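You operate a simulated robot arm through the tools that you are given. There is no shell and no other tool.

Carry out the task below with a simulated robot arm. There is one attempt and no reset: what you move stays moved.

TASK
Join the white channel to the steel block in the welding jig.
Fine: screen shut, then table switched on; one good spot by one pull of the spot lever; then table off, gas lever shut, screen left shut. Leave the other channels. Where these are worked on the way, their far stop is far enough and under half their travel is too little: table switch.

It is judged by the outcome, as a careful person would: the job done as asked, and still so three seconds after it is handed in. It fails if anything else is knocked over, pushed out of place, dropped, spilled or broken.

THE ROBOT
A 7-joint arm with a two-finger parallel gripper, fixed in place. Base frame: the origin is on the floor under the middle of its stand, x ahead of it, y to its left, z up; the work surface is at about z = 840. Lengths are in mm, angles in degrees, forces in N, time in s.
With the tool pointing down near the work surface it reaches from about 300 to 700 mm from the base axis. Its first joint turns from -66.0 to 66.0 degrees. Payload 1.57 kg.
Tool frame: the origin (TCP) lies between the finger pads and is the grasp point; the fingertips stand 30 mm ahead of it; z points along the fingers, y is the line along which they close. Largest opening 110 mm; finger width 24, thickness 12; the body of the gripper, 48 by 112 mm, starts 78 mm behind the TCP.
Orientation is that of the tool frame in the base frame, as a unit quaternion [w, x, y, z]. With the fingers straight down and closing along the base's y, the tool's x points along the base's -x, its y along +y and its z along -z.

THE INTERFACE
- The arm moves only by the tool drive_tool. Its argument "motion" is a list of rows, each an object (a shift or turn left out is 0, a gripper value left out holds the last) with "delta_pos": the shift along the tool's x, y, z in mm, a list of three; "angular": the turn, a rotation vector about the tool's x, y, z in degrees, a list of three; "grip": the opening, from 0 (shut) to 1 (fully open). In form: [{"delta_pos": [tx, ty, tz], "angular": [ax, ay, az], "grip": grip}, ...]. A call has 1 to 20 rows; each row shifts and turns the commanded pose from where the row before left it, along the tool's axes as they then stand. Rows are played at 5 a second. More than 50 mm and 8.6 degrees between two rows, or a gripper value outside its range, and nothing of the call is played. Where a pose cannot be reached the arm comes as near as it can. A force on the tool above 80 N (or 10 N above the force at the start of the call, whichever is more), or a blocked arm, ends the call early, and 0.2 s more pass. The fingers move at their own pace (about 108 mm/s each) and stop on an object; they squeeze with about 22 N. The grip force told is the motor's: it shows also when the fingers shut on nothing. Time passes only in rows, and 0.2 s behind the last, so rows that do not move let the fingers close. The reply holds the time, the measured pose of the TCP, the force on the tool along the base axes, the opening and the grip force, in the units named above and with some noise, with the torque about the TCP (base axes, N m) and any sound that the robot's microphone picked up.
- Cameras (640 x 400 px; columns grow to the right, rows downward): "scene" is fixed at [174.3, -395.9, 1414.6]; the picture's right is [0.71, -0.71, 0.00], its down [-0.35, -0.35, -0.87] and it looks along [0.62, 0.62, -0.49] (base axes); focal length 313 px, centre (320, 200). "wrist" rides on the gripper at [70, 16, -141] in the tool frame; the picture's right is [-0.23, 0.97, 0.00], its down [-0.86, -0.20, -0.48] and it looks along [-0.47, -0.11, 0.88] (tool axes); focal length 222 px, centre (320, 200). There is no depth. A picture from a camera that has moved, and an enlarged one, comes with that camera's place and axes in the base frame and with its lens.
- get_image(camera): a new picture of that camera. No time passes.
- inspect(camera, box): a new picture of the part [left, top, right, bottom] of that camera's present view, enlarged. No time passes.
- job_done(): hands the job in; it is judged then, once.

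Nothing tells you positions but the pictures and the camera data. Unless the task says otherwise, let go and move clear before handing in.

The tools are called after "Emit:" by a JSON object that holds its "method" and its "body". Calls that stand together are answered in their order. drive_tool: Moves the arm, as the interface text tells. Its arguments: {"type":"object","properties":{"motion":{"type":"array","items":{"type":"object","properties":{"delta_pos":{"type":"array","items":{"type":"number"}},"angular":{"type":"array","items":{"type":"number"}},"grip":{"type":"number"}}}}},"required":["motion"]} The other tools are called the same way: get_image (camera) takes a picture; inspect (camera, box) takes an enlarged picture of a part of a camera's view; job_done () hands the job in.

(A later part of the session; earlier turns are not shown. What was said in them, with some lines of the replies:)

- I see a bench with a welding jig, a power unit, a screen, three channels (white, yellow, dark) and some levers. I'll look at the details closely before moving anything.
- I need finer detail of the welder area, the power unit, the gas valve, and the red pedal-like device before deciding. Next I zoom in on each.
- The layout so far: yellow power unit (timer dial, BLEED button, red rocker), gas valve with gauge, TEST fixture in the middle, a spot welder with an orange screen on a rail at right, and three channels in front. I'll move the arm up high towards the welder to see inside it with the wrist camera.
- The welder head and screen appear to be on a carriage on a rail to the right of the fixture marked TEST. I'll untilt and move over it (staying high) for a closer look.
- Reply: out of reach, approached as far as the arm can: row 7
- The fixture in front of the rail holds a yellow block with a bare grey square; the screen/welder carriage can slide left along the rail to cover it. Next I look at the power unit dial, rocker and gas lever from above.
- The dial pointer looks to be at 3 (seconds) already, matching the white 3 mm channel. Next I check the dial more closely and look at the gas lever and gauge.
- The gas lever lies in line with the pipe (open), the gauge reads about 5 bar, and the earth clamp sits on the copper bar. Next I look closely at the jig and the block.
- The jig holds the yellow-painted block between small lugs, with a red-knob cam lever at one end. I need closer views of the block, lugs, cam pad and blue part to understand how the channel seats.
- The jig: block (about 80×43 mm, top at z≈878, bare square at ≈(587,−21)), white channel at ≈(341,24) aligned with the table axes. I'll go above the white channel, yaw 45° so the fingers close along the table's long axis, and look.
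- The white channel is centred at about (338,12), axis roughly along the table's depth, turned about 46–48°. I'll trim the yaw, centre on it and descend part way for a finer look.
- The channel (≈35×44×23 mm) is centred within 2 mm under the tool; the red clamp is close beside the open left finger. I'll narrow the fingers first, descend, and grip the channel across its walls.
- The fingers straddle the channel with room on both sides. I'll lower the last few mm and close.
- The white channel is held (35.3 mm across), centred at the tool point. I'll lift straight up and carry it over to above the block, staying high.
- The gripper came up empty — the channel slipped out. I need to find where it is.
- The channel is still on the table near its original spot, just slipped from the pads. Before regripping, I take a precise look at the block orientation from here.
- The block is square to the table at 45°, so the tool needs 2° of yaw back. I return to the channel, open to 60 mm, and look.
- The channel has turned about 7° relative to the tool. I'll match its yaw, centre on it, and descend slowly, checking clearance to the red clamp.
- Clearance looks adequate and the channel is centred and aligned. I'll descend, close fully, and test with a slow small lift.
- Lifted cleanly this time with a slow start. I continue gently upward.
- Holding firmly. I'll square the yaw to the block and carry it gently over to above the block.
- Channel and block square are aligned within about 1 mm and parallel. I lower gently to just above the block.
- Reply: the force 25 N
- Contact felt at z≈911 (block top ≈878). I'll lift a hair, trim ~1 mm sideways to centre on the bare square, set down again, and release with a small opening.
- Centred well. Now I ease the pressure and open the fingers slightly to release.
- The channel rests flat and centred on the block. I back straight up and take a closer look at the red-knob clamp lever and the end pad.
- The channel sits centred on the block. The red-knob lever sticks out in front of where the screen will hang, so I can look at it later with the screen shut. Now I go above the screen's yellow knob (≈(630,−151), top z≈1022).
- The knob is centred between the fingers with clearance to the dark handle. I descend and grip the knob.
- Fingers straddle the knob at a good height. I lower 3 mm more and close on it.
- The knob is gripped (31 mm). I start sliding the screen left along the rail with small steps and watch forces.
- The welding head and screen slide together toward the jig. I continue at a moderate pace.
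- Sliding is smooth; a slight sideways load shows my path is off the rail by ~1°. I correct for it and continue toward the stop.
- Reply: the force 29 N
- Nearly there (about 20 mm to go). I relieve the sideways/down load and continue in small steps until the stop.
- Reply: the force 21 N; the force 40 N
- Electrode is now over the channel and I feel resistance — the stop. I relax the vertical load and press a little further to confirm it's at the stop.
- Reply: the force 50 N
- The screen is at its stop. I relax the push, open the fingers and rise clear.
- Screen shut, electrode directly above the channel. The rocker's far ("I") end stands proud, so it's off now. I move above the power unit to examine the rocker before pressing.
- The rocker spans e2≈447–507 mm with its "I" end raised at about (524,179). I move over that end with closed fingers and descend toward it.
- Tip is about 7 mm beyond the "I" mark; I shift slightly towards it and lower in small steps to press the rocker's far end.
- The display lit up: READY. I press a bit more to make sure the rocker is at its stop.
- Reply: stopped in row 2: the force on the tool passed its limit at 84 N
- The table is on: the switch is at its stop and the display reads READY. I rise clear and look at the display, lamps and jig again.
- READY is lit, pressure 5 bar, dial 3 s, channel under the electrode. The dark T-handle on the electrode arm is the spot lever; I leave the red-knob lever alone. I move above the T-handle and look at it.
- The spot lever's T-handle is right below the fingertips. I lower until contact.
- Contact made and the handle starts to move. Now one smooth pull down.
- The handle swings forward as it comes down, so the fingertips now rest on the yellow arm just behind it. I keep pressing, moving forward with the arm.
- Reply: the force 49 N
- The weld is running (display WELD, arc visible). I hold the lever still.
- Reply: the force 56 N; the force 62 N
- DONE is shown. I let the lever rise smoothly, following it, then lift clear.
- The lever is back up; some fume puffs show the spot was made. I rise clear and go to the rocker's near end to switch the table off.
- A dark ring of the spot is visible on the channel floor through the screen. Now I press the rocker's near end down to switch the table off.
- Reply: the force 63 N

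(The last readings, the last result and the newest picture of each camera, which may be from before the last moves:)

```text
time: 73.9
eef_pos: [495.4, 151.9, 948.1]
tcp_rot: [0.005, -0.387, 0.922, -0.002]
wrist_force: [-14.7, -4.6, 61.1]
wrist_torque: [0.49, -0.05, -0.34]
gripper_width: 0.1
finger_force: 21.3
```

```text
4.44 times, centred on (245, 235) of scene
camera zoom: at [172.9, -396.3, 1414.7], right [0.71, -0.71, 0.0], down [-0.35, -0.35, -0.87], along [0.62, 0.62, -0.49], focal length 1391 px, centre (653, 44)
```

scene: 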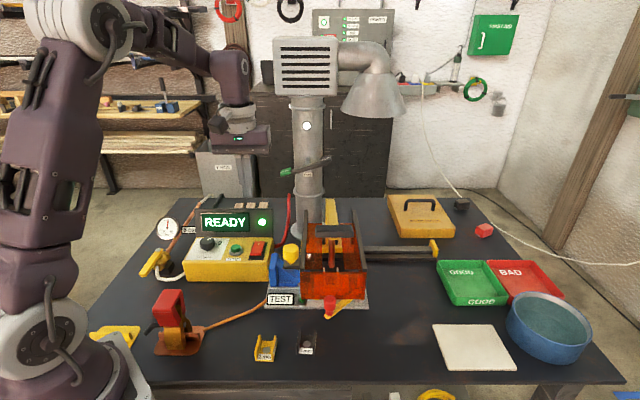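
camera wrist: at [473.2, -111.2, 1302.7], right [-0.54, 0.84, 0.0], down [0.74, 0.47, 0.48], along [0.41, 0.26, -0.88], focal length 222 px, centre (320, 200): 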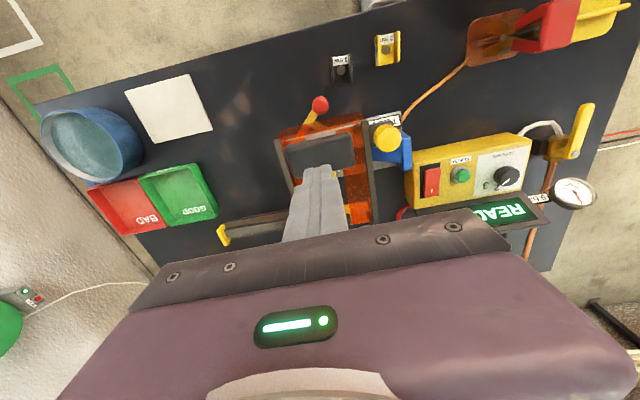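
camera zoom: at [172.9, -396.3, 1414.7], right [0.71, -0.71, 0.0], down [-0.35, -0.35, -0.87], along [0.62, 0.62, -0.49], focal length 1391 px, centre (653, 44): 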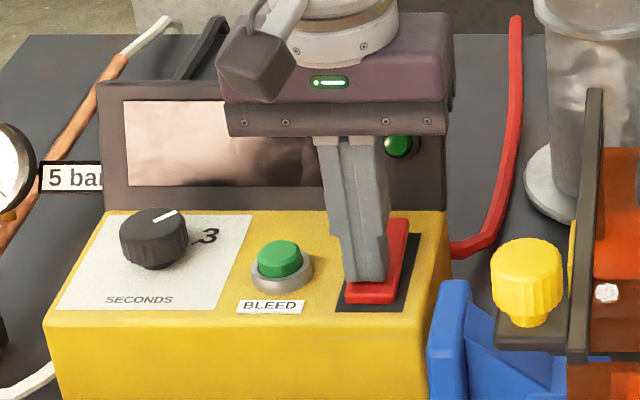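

The table is off (display dark, rocker at its stop). I back off and go look at the gas lever up close.

Emit:
{"method": "drive_tool", "body": {"motion": [{"delta_pos": [0, 0, -4]}, {"delta_pos": [0, 0, -25]}, {"delta_pos": [0, 0, -40]}, {"delta_pos": [0, 0, -45]}, {"delta_pos": [0, 0, -40]}, {"delta_pos": [0, 40, 0]}, {"delta_pos": [0, 43, 0]}, {"delta_pos": [0, 43, 0]}, {"delta_pos": [0, 43, 0]}, {"delta_pos": [0, 43, 0]}]}}

Emit:
{"method": "get_image", "body": {"camera": "wrist"}}

Emit:
{"method": "inspect", "body": {"camera": "wrist", "box": [240, 60, 420, 210]}}

Emit:
{"method": "inspect", "body": {"camera": "scene", "box": [130, 210, 210, 290]}}

Emit:
{"method": "inspect", "body": {"camera": "scene", "box": [190, 195, 380, 310]}}

```text
time: 76.1
eef_pos: [340.8, 300.3, 1097.9]
tcp_rot: [0.003, -0.387, 0.922, 0.0]
wrist_force: [0.1, -0.3, 0.1]
wrist_torque: [-0.02, 0.01, 0.0]
gripper_width: 0.0
finger_force: 21.9
```

```text
taken
camera wrist: at [280.0, 261.5, 1238.9], right [-0.54, 0.84, 0.0], down [0.74, 0.47, 0.48], along [0.41, 0.26, -0.88], focal length 222 px, centre (320, 200)
```

wrist: 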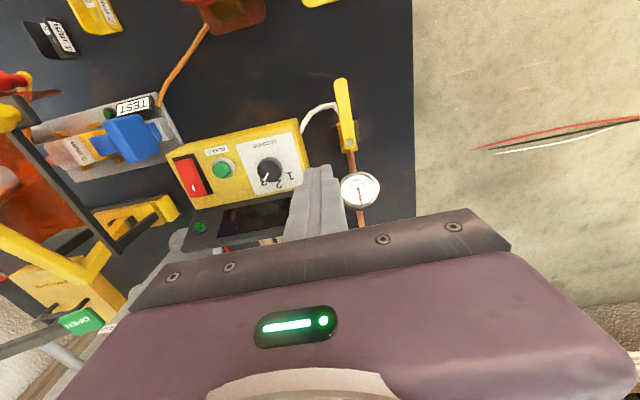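

```text
2.67 times, centred on (330, 135) of wrist
camera zoom: at [280.0, 261.5, 1238.9], right [-0.54, 0.84, 0.0], down [0.74, 0.47, 0.48], along [0.41, 0.26, -0.88], focal length 592 px, centre (293, 373)
```

zoom: 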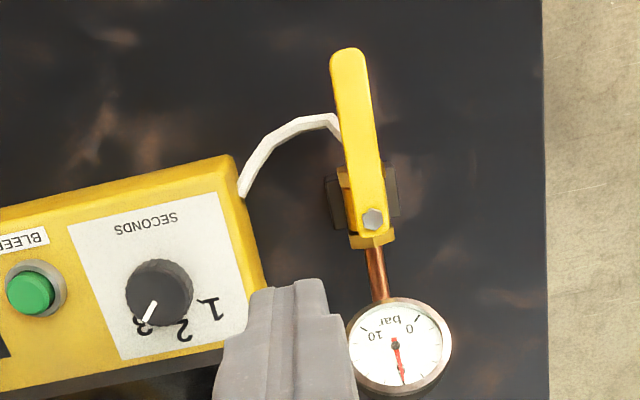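

```text
5.00 times, centred on (170, 250) of scene
camera zoom: at [174.3, -395.9, 1414.6], right [0.71, -0.71, 0.0], down [-0.35, -0.35, -0.87], along [0.62, 0.62, -0.49], focal length 1565 px, centre (1070, -50)
```

zoom: 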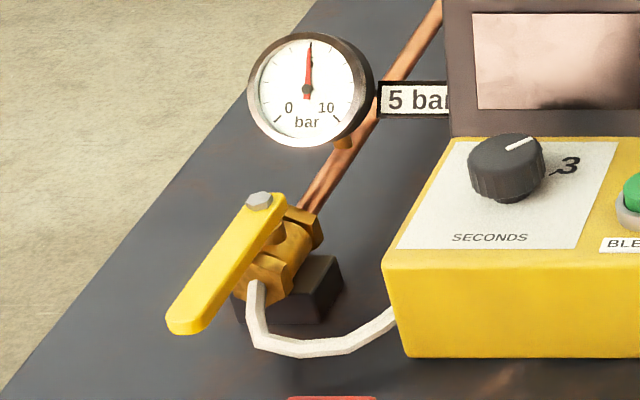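

```text
3.37 times, centred on (285, 252) of scene
camera zoom: at [174.3, -395.9, 1414.6], right [0.71, -0.71, 0.0], down [-0.35, -0.35, -0.87], along [0.62, 0.62, -0.49], focal length 1054 px, centre (438, 23)
```

zoom: 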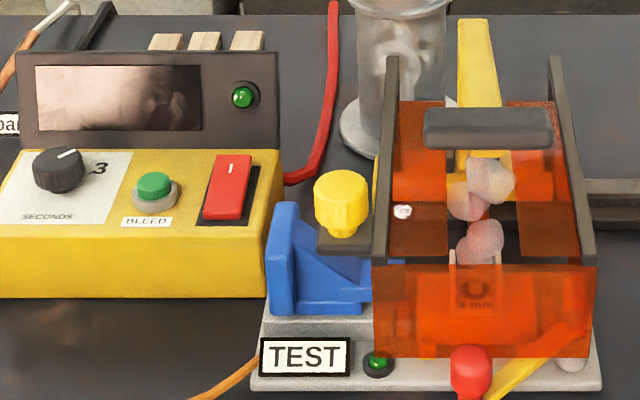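

The gas valve: bolt ≈(325,342), handle end ≈(271,289), top z≈908, in line with the pipe (open). The power box is on its right, so it should swing to the left by 90°. I position closed fingers to the right of the handle near its end.

Emit:
{"method": "drive_tool", "body": {"motion": [{"delta_pos": [41, 16, 0]}, {"delta_pos": [0, 0, 40]}, {"delta_pos": [0, 0, 45]}, {"delta_pos": [0, 0, 40]}]}}

Emit:
{"method": "get_image", "body": {"camera": "wrist"}}

Emit:
{"method": "inspect", "body": {"camera": "wrist", "box": [240, 90, 440, 220]}}

Emit:
{"method": "inspect", "body": {"camera": "scene", "box": [120, 200, 220, 300]}}

```text
time: 77.1
eef_pos: [304.0, 281.4, 973.2]
tcp_rot: [0.003, -0.388, 0.922, -0.001]
wrist_force: [0.7, 0.5, -0.2]
wrist_torque: [-0.01, -0.02, -0.05]
gripper_width: 0.0
finger_force: 21.4
```

```text
taken
camera wrist: at [242.2, 243.9, 1113.5], right [-0.54, 0.84, 0.0], down [0.74, 0.47, 0.48], along [0.41, 0.26, -0.88], focal length 222 px, centre (320, 200)
```

wrist: 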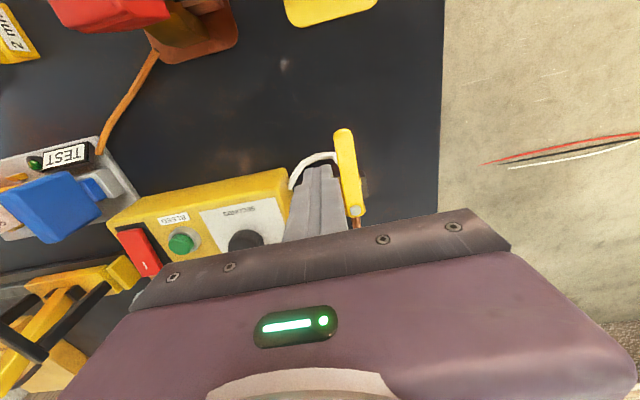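

```text
3.08 times, centred on (340, 155) of wrist
camera zoom: at [242.2, 243.9, 1113.5], right [-0.54, 0.84, 0.0], down [0.74, 0.47, 0.48], along [0.41, 0.26, -0.88], focal length 684 px, centre (258, 338)
```

zoom: 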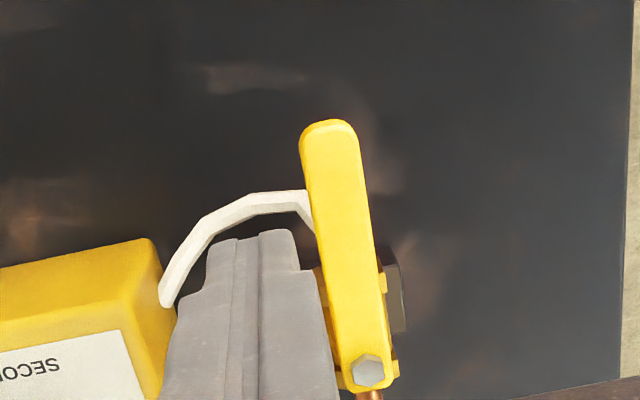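

```text
4.00 times, centred on (170, 250) of scene
camera zoom: at [174.3, -395.9, 1414.6], right [0.71, -0.71, 0.0], down [-0.35, -0.35, -0.87], along [0.62, 0.62, -0.49], focal length 1252 px, centre (920, 0)
```

zoom: 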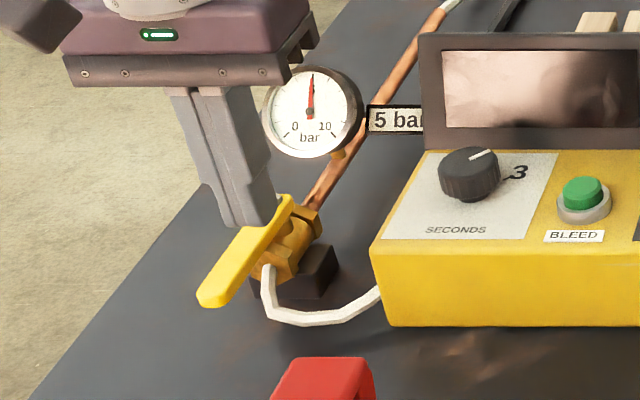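

The finger is ~5 mm right of the handle and about 58 mm out from its bolt; the hose is ~30 mm lower. I descend and start pushing the handle left along its arc.

Emit:
{"method": "drive_tool", "body": {"motion": [{"delta_pos": [0, 0, 25]}, {"delta_pos": [0, 0, 20]}, {"delta_pos": [0, 4, 0]}, {"delta_pos": [0, 4, 0]}]}}

Emit:
{"method": "inspect", "body": {"camera": "scene", "box": [120, 200, 220, 300]}}

Emit:
{"method": "inspect", "body": {"camera": "wrist", "box": [240, 90, 440, 220]}}

```text
time: 78.1
eef_pos: [299.3, 287.0, 928.4]
tcp_rot: [0.003, -0.387, 0.922, 0.0]
wrist_force: [-0.2, -0.8, -1.0]
wrist_torque: [-0.02, 0.03, 0.0]
gripper_width: 0.0
finger_force: 21.0
```

```text
4.00 times, centred on (170, 250) of scene
camera zoom: at [174.3, -395.9, 1414.6], right [0.71, -0.71, 0.0], down [-0.35, -0.35, -0.87], along [0.62, 0.62, -0.49], focal length 1252 px, centre (920, 0)
```

zoom: 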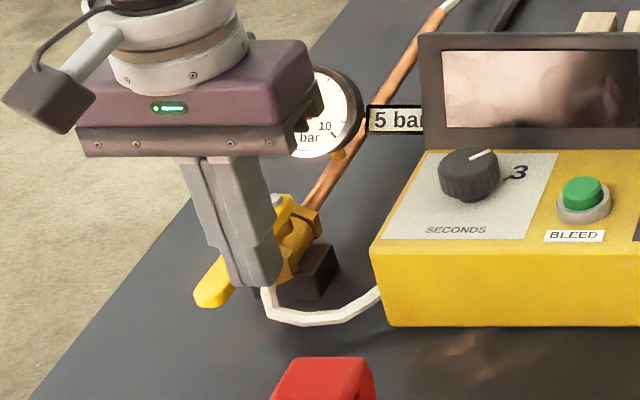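

```text
3.08 times, centred on (340, 155) of wrist
camera zoom: at [236.2, 248.5, 1069.1], right [-0.54, 0.84, 0.0], down [0.74, 0.47, 0.48], along [0.41, 0.26, -0.88], focal length 684 px, centre (258, 338)
```

zoom: 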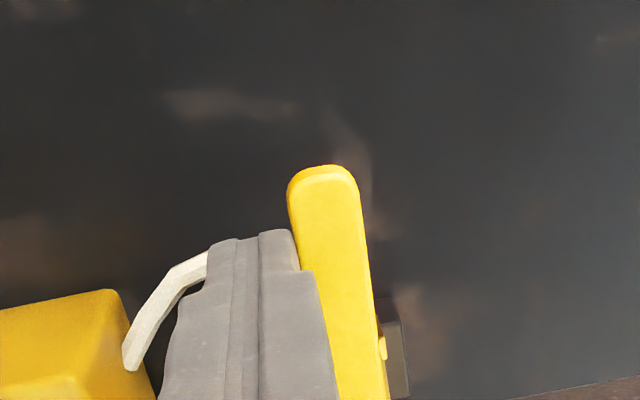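

Emit:
{"method": "drive_tool", "body": {"motion": [{"delta_pos": [3.7, 9.9, 0]}, {"delta_pos": [0.9, 9.7, 0]}]}}

Emit:
{"method": "inspect", "body": {"camera": "wrist", "box": [240, 90, 440, 220]}}

Emit:
{"method": "inspect", "body": {"camera": "scene", "box": [120, 200, 220, 300]}}

```text
time: 78.7
eef_pos: [281.7, 297.0, 928.3]
tcp_rot: [0.003, -0.387, 0.922, 0.0]
wrist_force: [0.6, -0.9, 0.2]
wrist_torque: [0.0, 0.0, -0.01]
gripper_width: 0.2
finger_force: 21.3
```

```text
3.08 times, centred on (340, 155) of wrist
camera zoom: at [219.2, 258.8, 1069.3], right [-0.54, 0.84, 0.0], down [0.74, 0.47, 0.48], along [0.41, 0.26, -0.88], focal length 684 px, centre (258, 338)
```

zoom: 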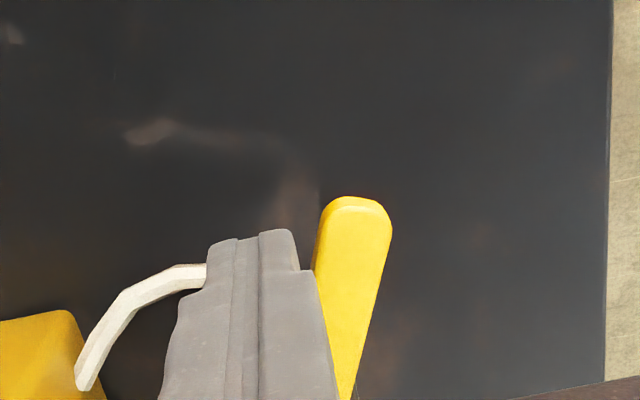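

```text
4.00 times, centred on (170, 250) of scene
camera zoom: at [174.3, -395.9, 1414.6], right [0.71, -0.71, 0.0], down [-0.35, -0.35, -0.87], along [0.62, 0.62, -0.49], focal length 1252 px, centre (920, 0)
```

zoom: 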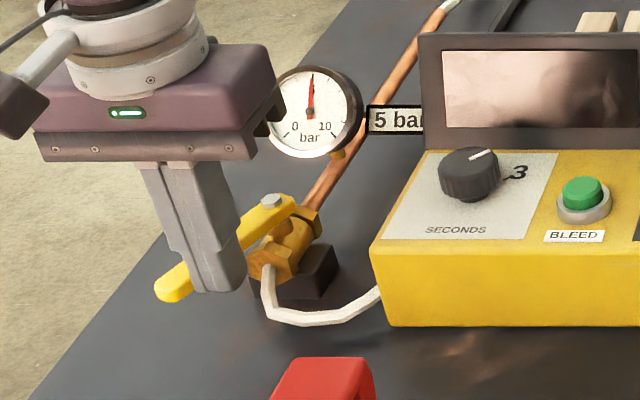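

The handle swings left freely. I continue along the arc toward 90°.

Emit:
{"method": "drive_tool", "body": {"motion": [{"delta_pos": [-0.6, 9.7, 0]}, {"delta_pos": [-2.1, 9.5, 0]}, {"delta_pos": [-3.6, 9.1, 0]}, {"delta_pos": [-4.9, 8.4, 0]}, {"delta_pos": [-6.2, 7.5, 0]}]}}

Emit:
{"method": "inspect", "body": {"camera": "wrist", "box": [240, 90, 440, 220]}}

Emit:
{"method": "inspect", "body": {"camera": "scene", "box": [120, 190, 220, 300]}}

```text
time: 79.9
eef_pos: [260.3, 340.3, 928.4]
tcp_rot: [0.003, -0.387, 0.922, -0.001]
wrist_force: [-0.3, -1.5, -0.4]
wrist_torque: [-0.01, 0.03, -0.01]
gripper_width: 0.0
finger_force: 21.2
```

```text
3.08 times, centred on (340, 155) of wrist
camera zoom: at [198.9, 302.4, 1068.4], right [-0.54, 0.84, 0.0], down [0.74, 0.47, 0.48], along [0.41, 0.26, -0.88], focal length 684 px, centre (258, 338)
```

zoom: 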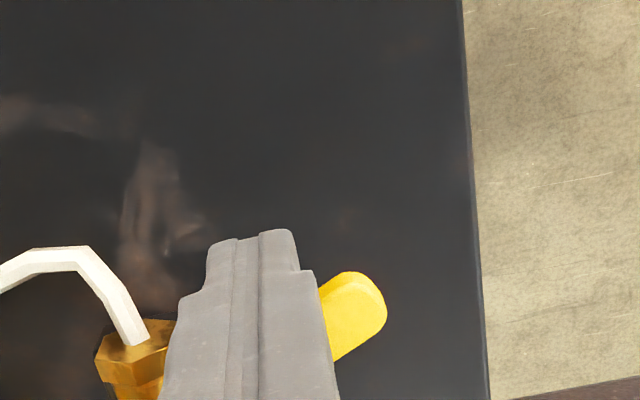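

```text
3.64 times, centred on (170, 245) of scene
camera zoom: at [174.3, -395.9, 1414.6], right [0.71, -0.71, 0.0], down [-0.35, -0.35, -0.87], along [0.62, 0.62, -0.49], focal length 1138 px, centre (866, 36)
```

zoom: 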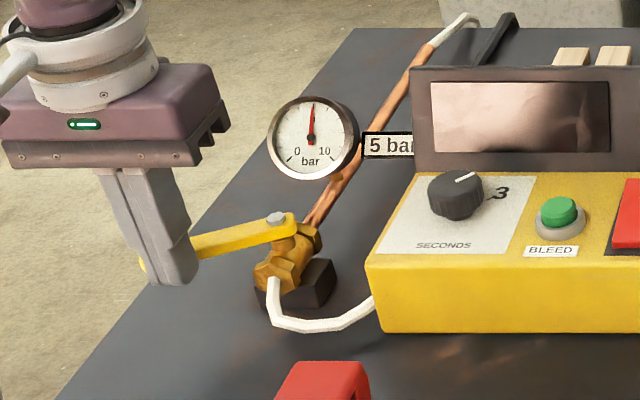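

Emit:
{"method": "drive_tool", "body": {"motion": [{"delta_pos": [-7.3, 6.4, 0]}, {"delta_pos": [-8.2, 5.2, 0]}, {"delta_pos": [-7, 2.5, 0]}]}}

Emit:
{"method": "inspect", "body": {"camera": "scene", "box": [120, 190, 220, 300]}}

Emit:
{"method": "inspect", "body": {"camera": "wrist", "box": [200, 90, 440, 230]}}

```text
time: 80.7
eef_pos: [267.3, 367.5, 928.0]
tcp_rot: [0.003, -0.388, 0.922, 0.0]
wrist_force: [0.1, 0.3, 0.2]
wrist_torque: [0.01, 0.0, -0.06]
gripper_width: 0.0
finger_force: 21.2
```

```text
3.64 times, centred on (170, 245) of scene
camera zoom: at [174.3, -395.9, 1414.6], right [0.71, -0.71, 0.0], down [-0.35, -0.35, -0.87], along [0.62, 0.62, -0.49], focal length 1138 px, centre (866, 36)
```

zoom: 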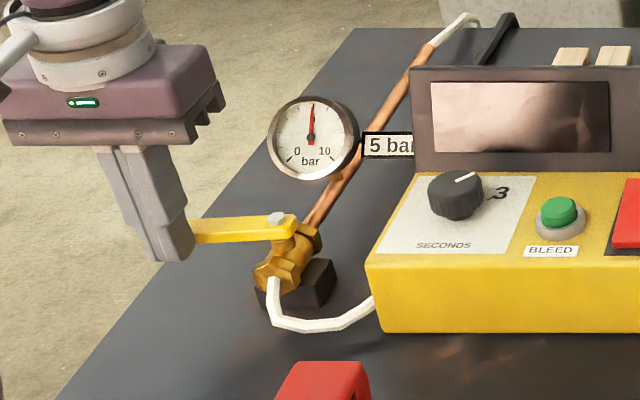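

```text
2.67 times, centred on (320, 160) of wrist
camera zoom: at [205.1, 328.5, 1068.8], right [-0.54, 0.84, 0.0], down [0.74, 0.47, 0.48], along [0.41, 0.26, -0.88], focal length 592 px, centre (320, 307)
```

zoom: 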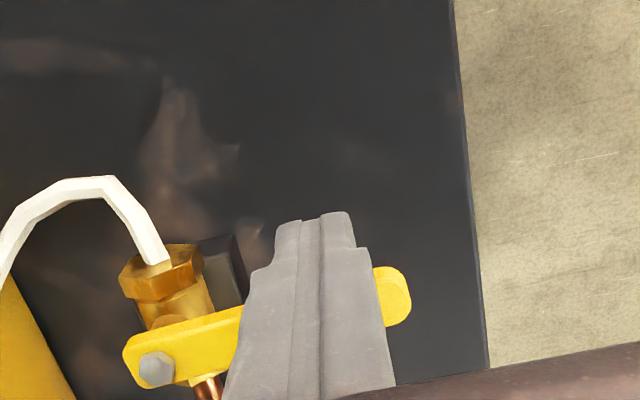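

About 82° turned; I push the last bit until its stop.

Emit:
{"method": "drive_tool", "body": {"motion": [{"delta_pos": [-3, 0.5, 0]}, {"delta_pos": [-3, 0.5, 0]}, {"delta_pos": [-2, 0, 0]}]}}

Emit:
{"method": "inspect", "body": {"camera": "wrist", "box": [200, 90, 440, 230]}}

```text
time: 81.5
eef_pos: [271.3, 371.8, 928.9]
tcp_rot: [0.002, -0.387, 0.922, -0.003]
wrist_force: [-9.7, -9.4, 5.3]
wrist_torque: [-0.24, 0.16, -0.03]
gripper_width: 0.0
finger_force: 21.2
```

```text
2.67 times, centred on (320, 160) of wrist
camera zoom: at [209.1, 333.8, 1068.8], right [-0.54, 0.84, -0.01], down [0.74, 0.47, 0.48], along [0.41, 0.25, -0.88], focal length 592 px, centre (320, 307)
```

zoom: 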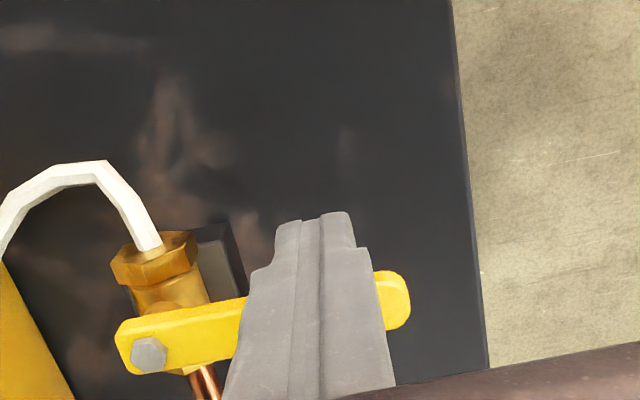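

Emit:
{"method": "drive_tool", "body": {"motion": [{"delta_pos": [-1, 0, 0]}, {"delta_pos": [-1, 0, 0]}]}}

Emit:
{"method": "inspect", "body": {"camera": "scene", "box": [120, 190, 220, 300]}}

```text
time: 82.1
eef_pos: [271.4, 371.8, 925.8]
tcp_rot: [0.0, -0.388, 0.922, -0.002]
wrist_force: [-26.4, -25.7, 15.4]
wrist_torque: [-0.43, 0.63, -0.07]
gripper_width: 0.0
finger_force: 21.6
```

```text
3.64 times, centred on (170, 245) of scene
camera zoom: at [173.5, -396.7, 1414.4], right [0.71, -0.71, 0.0], down [-0.35, -0.35, -0.87], along [0.62, 0.62, -0.49], focal length 1138 px, centre (866, 36)
```

zoom: 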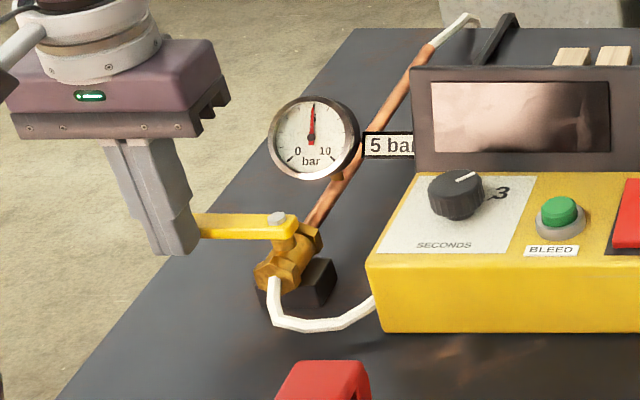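

The gas lever is at its shut stop, crosswise to the pipe. I back away from it, rise, and check everything.

Emit:
{"method": "drive_tool", "body": {"motion": [{"delta_pos": [4, 0, 0]}, {"delta_pos": [10, 0, 0]}, {"delta_pos": [10, 0, -10]}, {"delta_pos": [0, 0, -40]}, {"delta_pos": [0, 0, -45]}, {"delta_pos": [0, 0, -45]}, {"delta_pos": [0, 0, -45]}]}}

Emit:
{"method": "get_image", "body": {"camera": "scene"}}

Emit:
{"method": "inspect", "body": {"camera": "scene", "box": [120, 190, 280, 310]}}

Emit:
{"method": "inspect", "body": {"camera": "scene", "box": [260, 200, 390, 330]}}

Emit:
{"method": "inspect", "body": {"camera": "scene", "box": [80, 280, 330, 380]}}

```text
time: 83.7
eef_pos: [255.9, 356.9, 1113.7]
tcp_rot: [0.004, -0.387, 0.922, 0.0]
wrist_force: [1.2, 0.1, -0.1]
wrist_torque: [-0.01, 0.0, 0.04]
gripper_width: 0.0
finger_force: 21.5
```

```text
taken
```

scene: 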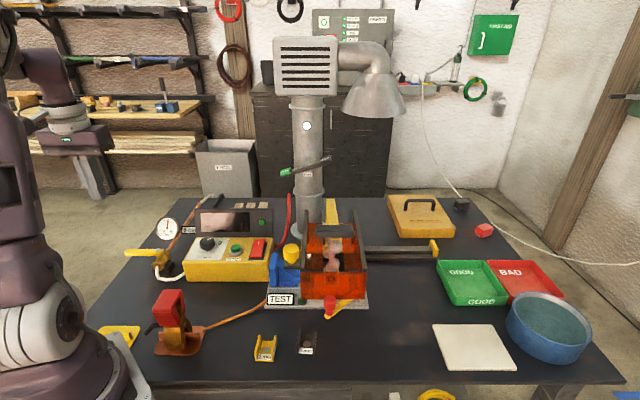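

```text
3.33 times, centred on (200, 250) of scene
camera zoom: at [174.3, -395.9, 1414.6], right [0.71, -0.71, 0.0], down [-0.35, -0.35, -0.87], along [0.62, 0.62, -0.49], focal length 1043 px, centre (720, 33)
```

zoom: 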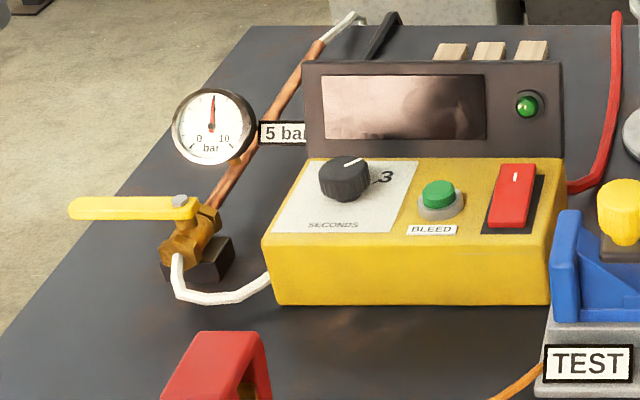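

```text
3.08 times, centred on (325, 265) of scene
camera zoom: at [174.3, -395.9, 1414.6], right [0.71, -0.71, 0.0], down [-0.35, -0.35, -0.87], along [0.62, 0.62, -0.49], focal length 963 px, centre (305, 0)
```

zoom: 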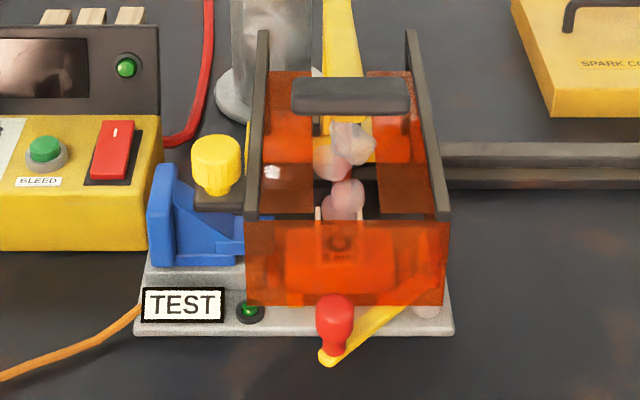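

```text
2.56 times, centred on (205, 330) of scene
camera zoom: at [174.3, -395.9, 1414.6], right [0.71, -0.71, 0.0], down [-0.35, -0.35, -0.87], along [0.62, 0.62, -0.49], focal length 801 px, centre (614, -133)
```

zoom: 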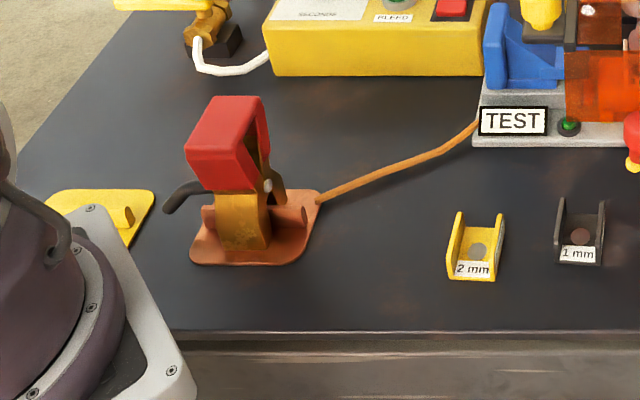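

Everything checks: DONE was shown for one spot, the table is off (display dark), the gas lever is crosswise at its stop, the screen is still shut, the other channels are untouched, and the arm is clear. I hand in the job.

Emit:
{"method": "job_done", "body": {}}

```text
The job is handed in.
```

The white 3 mm channel is welded to the steel block with one pull of the spot lever. I handed the job in, but no verdict has come back yet.

- **Order:** I shut the screen to its stop, then pressed the table switch to its far stop. The display showed READY.
- **Spot:** I held the lever through the full weld until the display changed from WELD to DONE. The dial was already at 3 seconds and the gauge at 5 bar, so I left both alone. A ring mark is visible on the channel floor through the screen. I did not run the TEST fixture on the joint.
- **After the weld:** The table is off, the gas lever is turned to its shut stop, and the screen is still shut.
- **Other items:** The yellow and dark channels were not touched, and nothing was knocked over.

- **Slipped grip:** On the first lift the white channel slipped out of the fingers. It stayed upright on the table, a few millimetres from where it started. I regripped it and lifted more slowly.
- **Red-knob lever:** I left this lever on the jig as it was, because the task did not mention it and READY came up without it. If it is a clamp that should be closed for welding, it was open during the spot.
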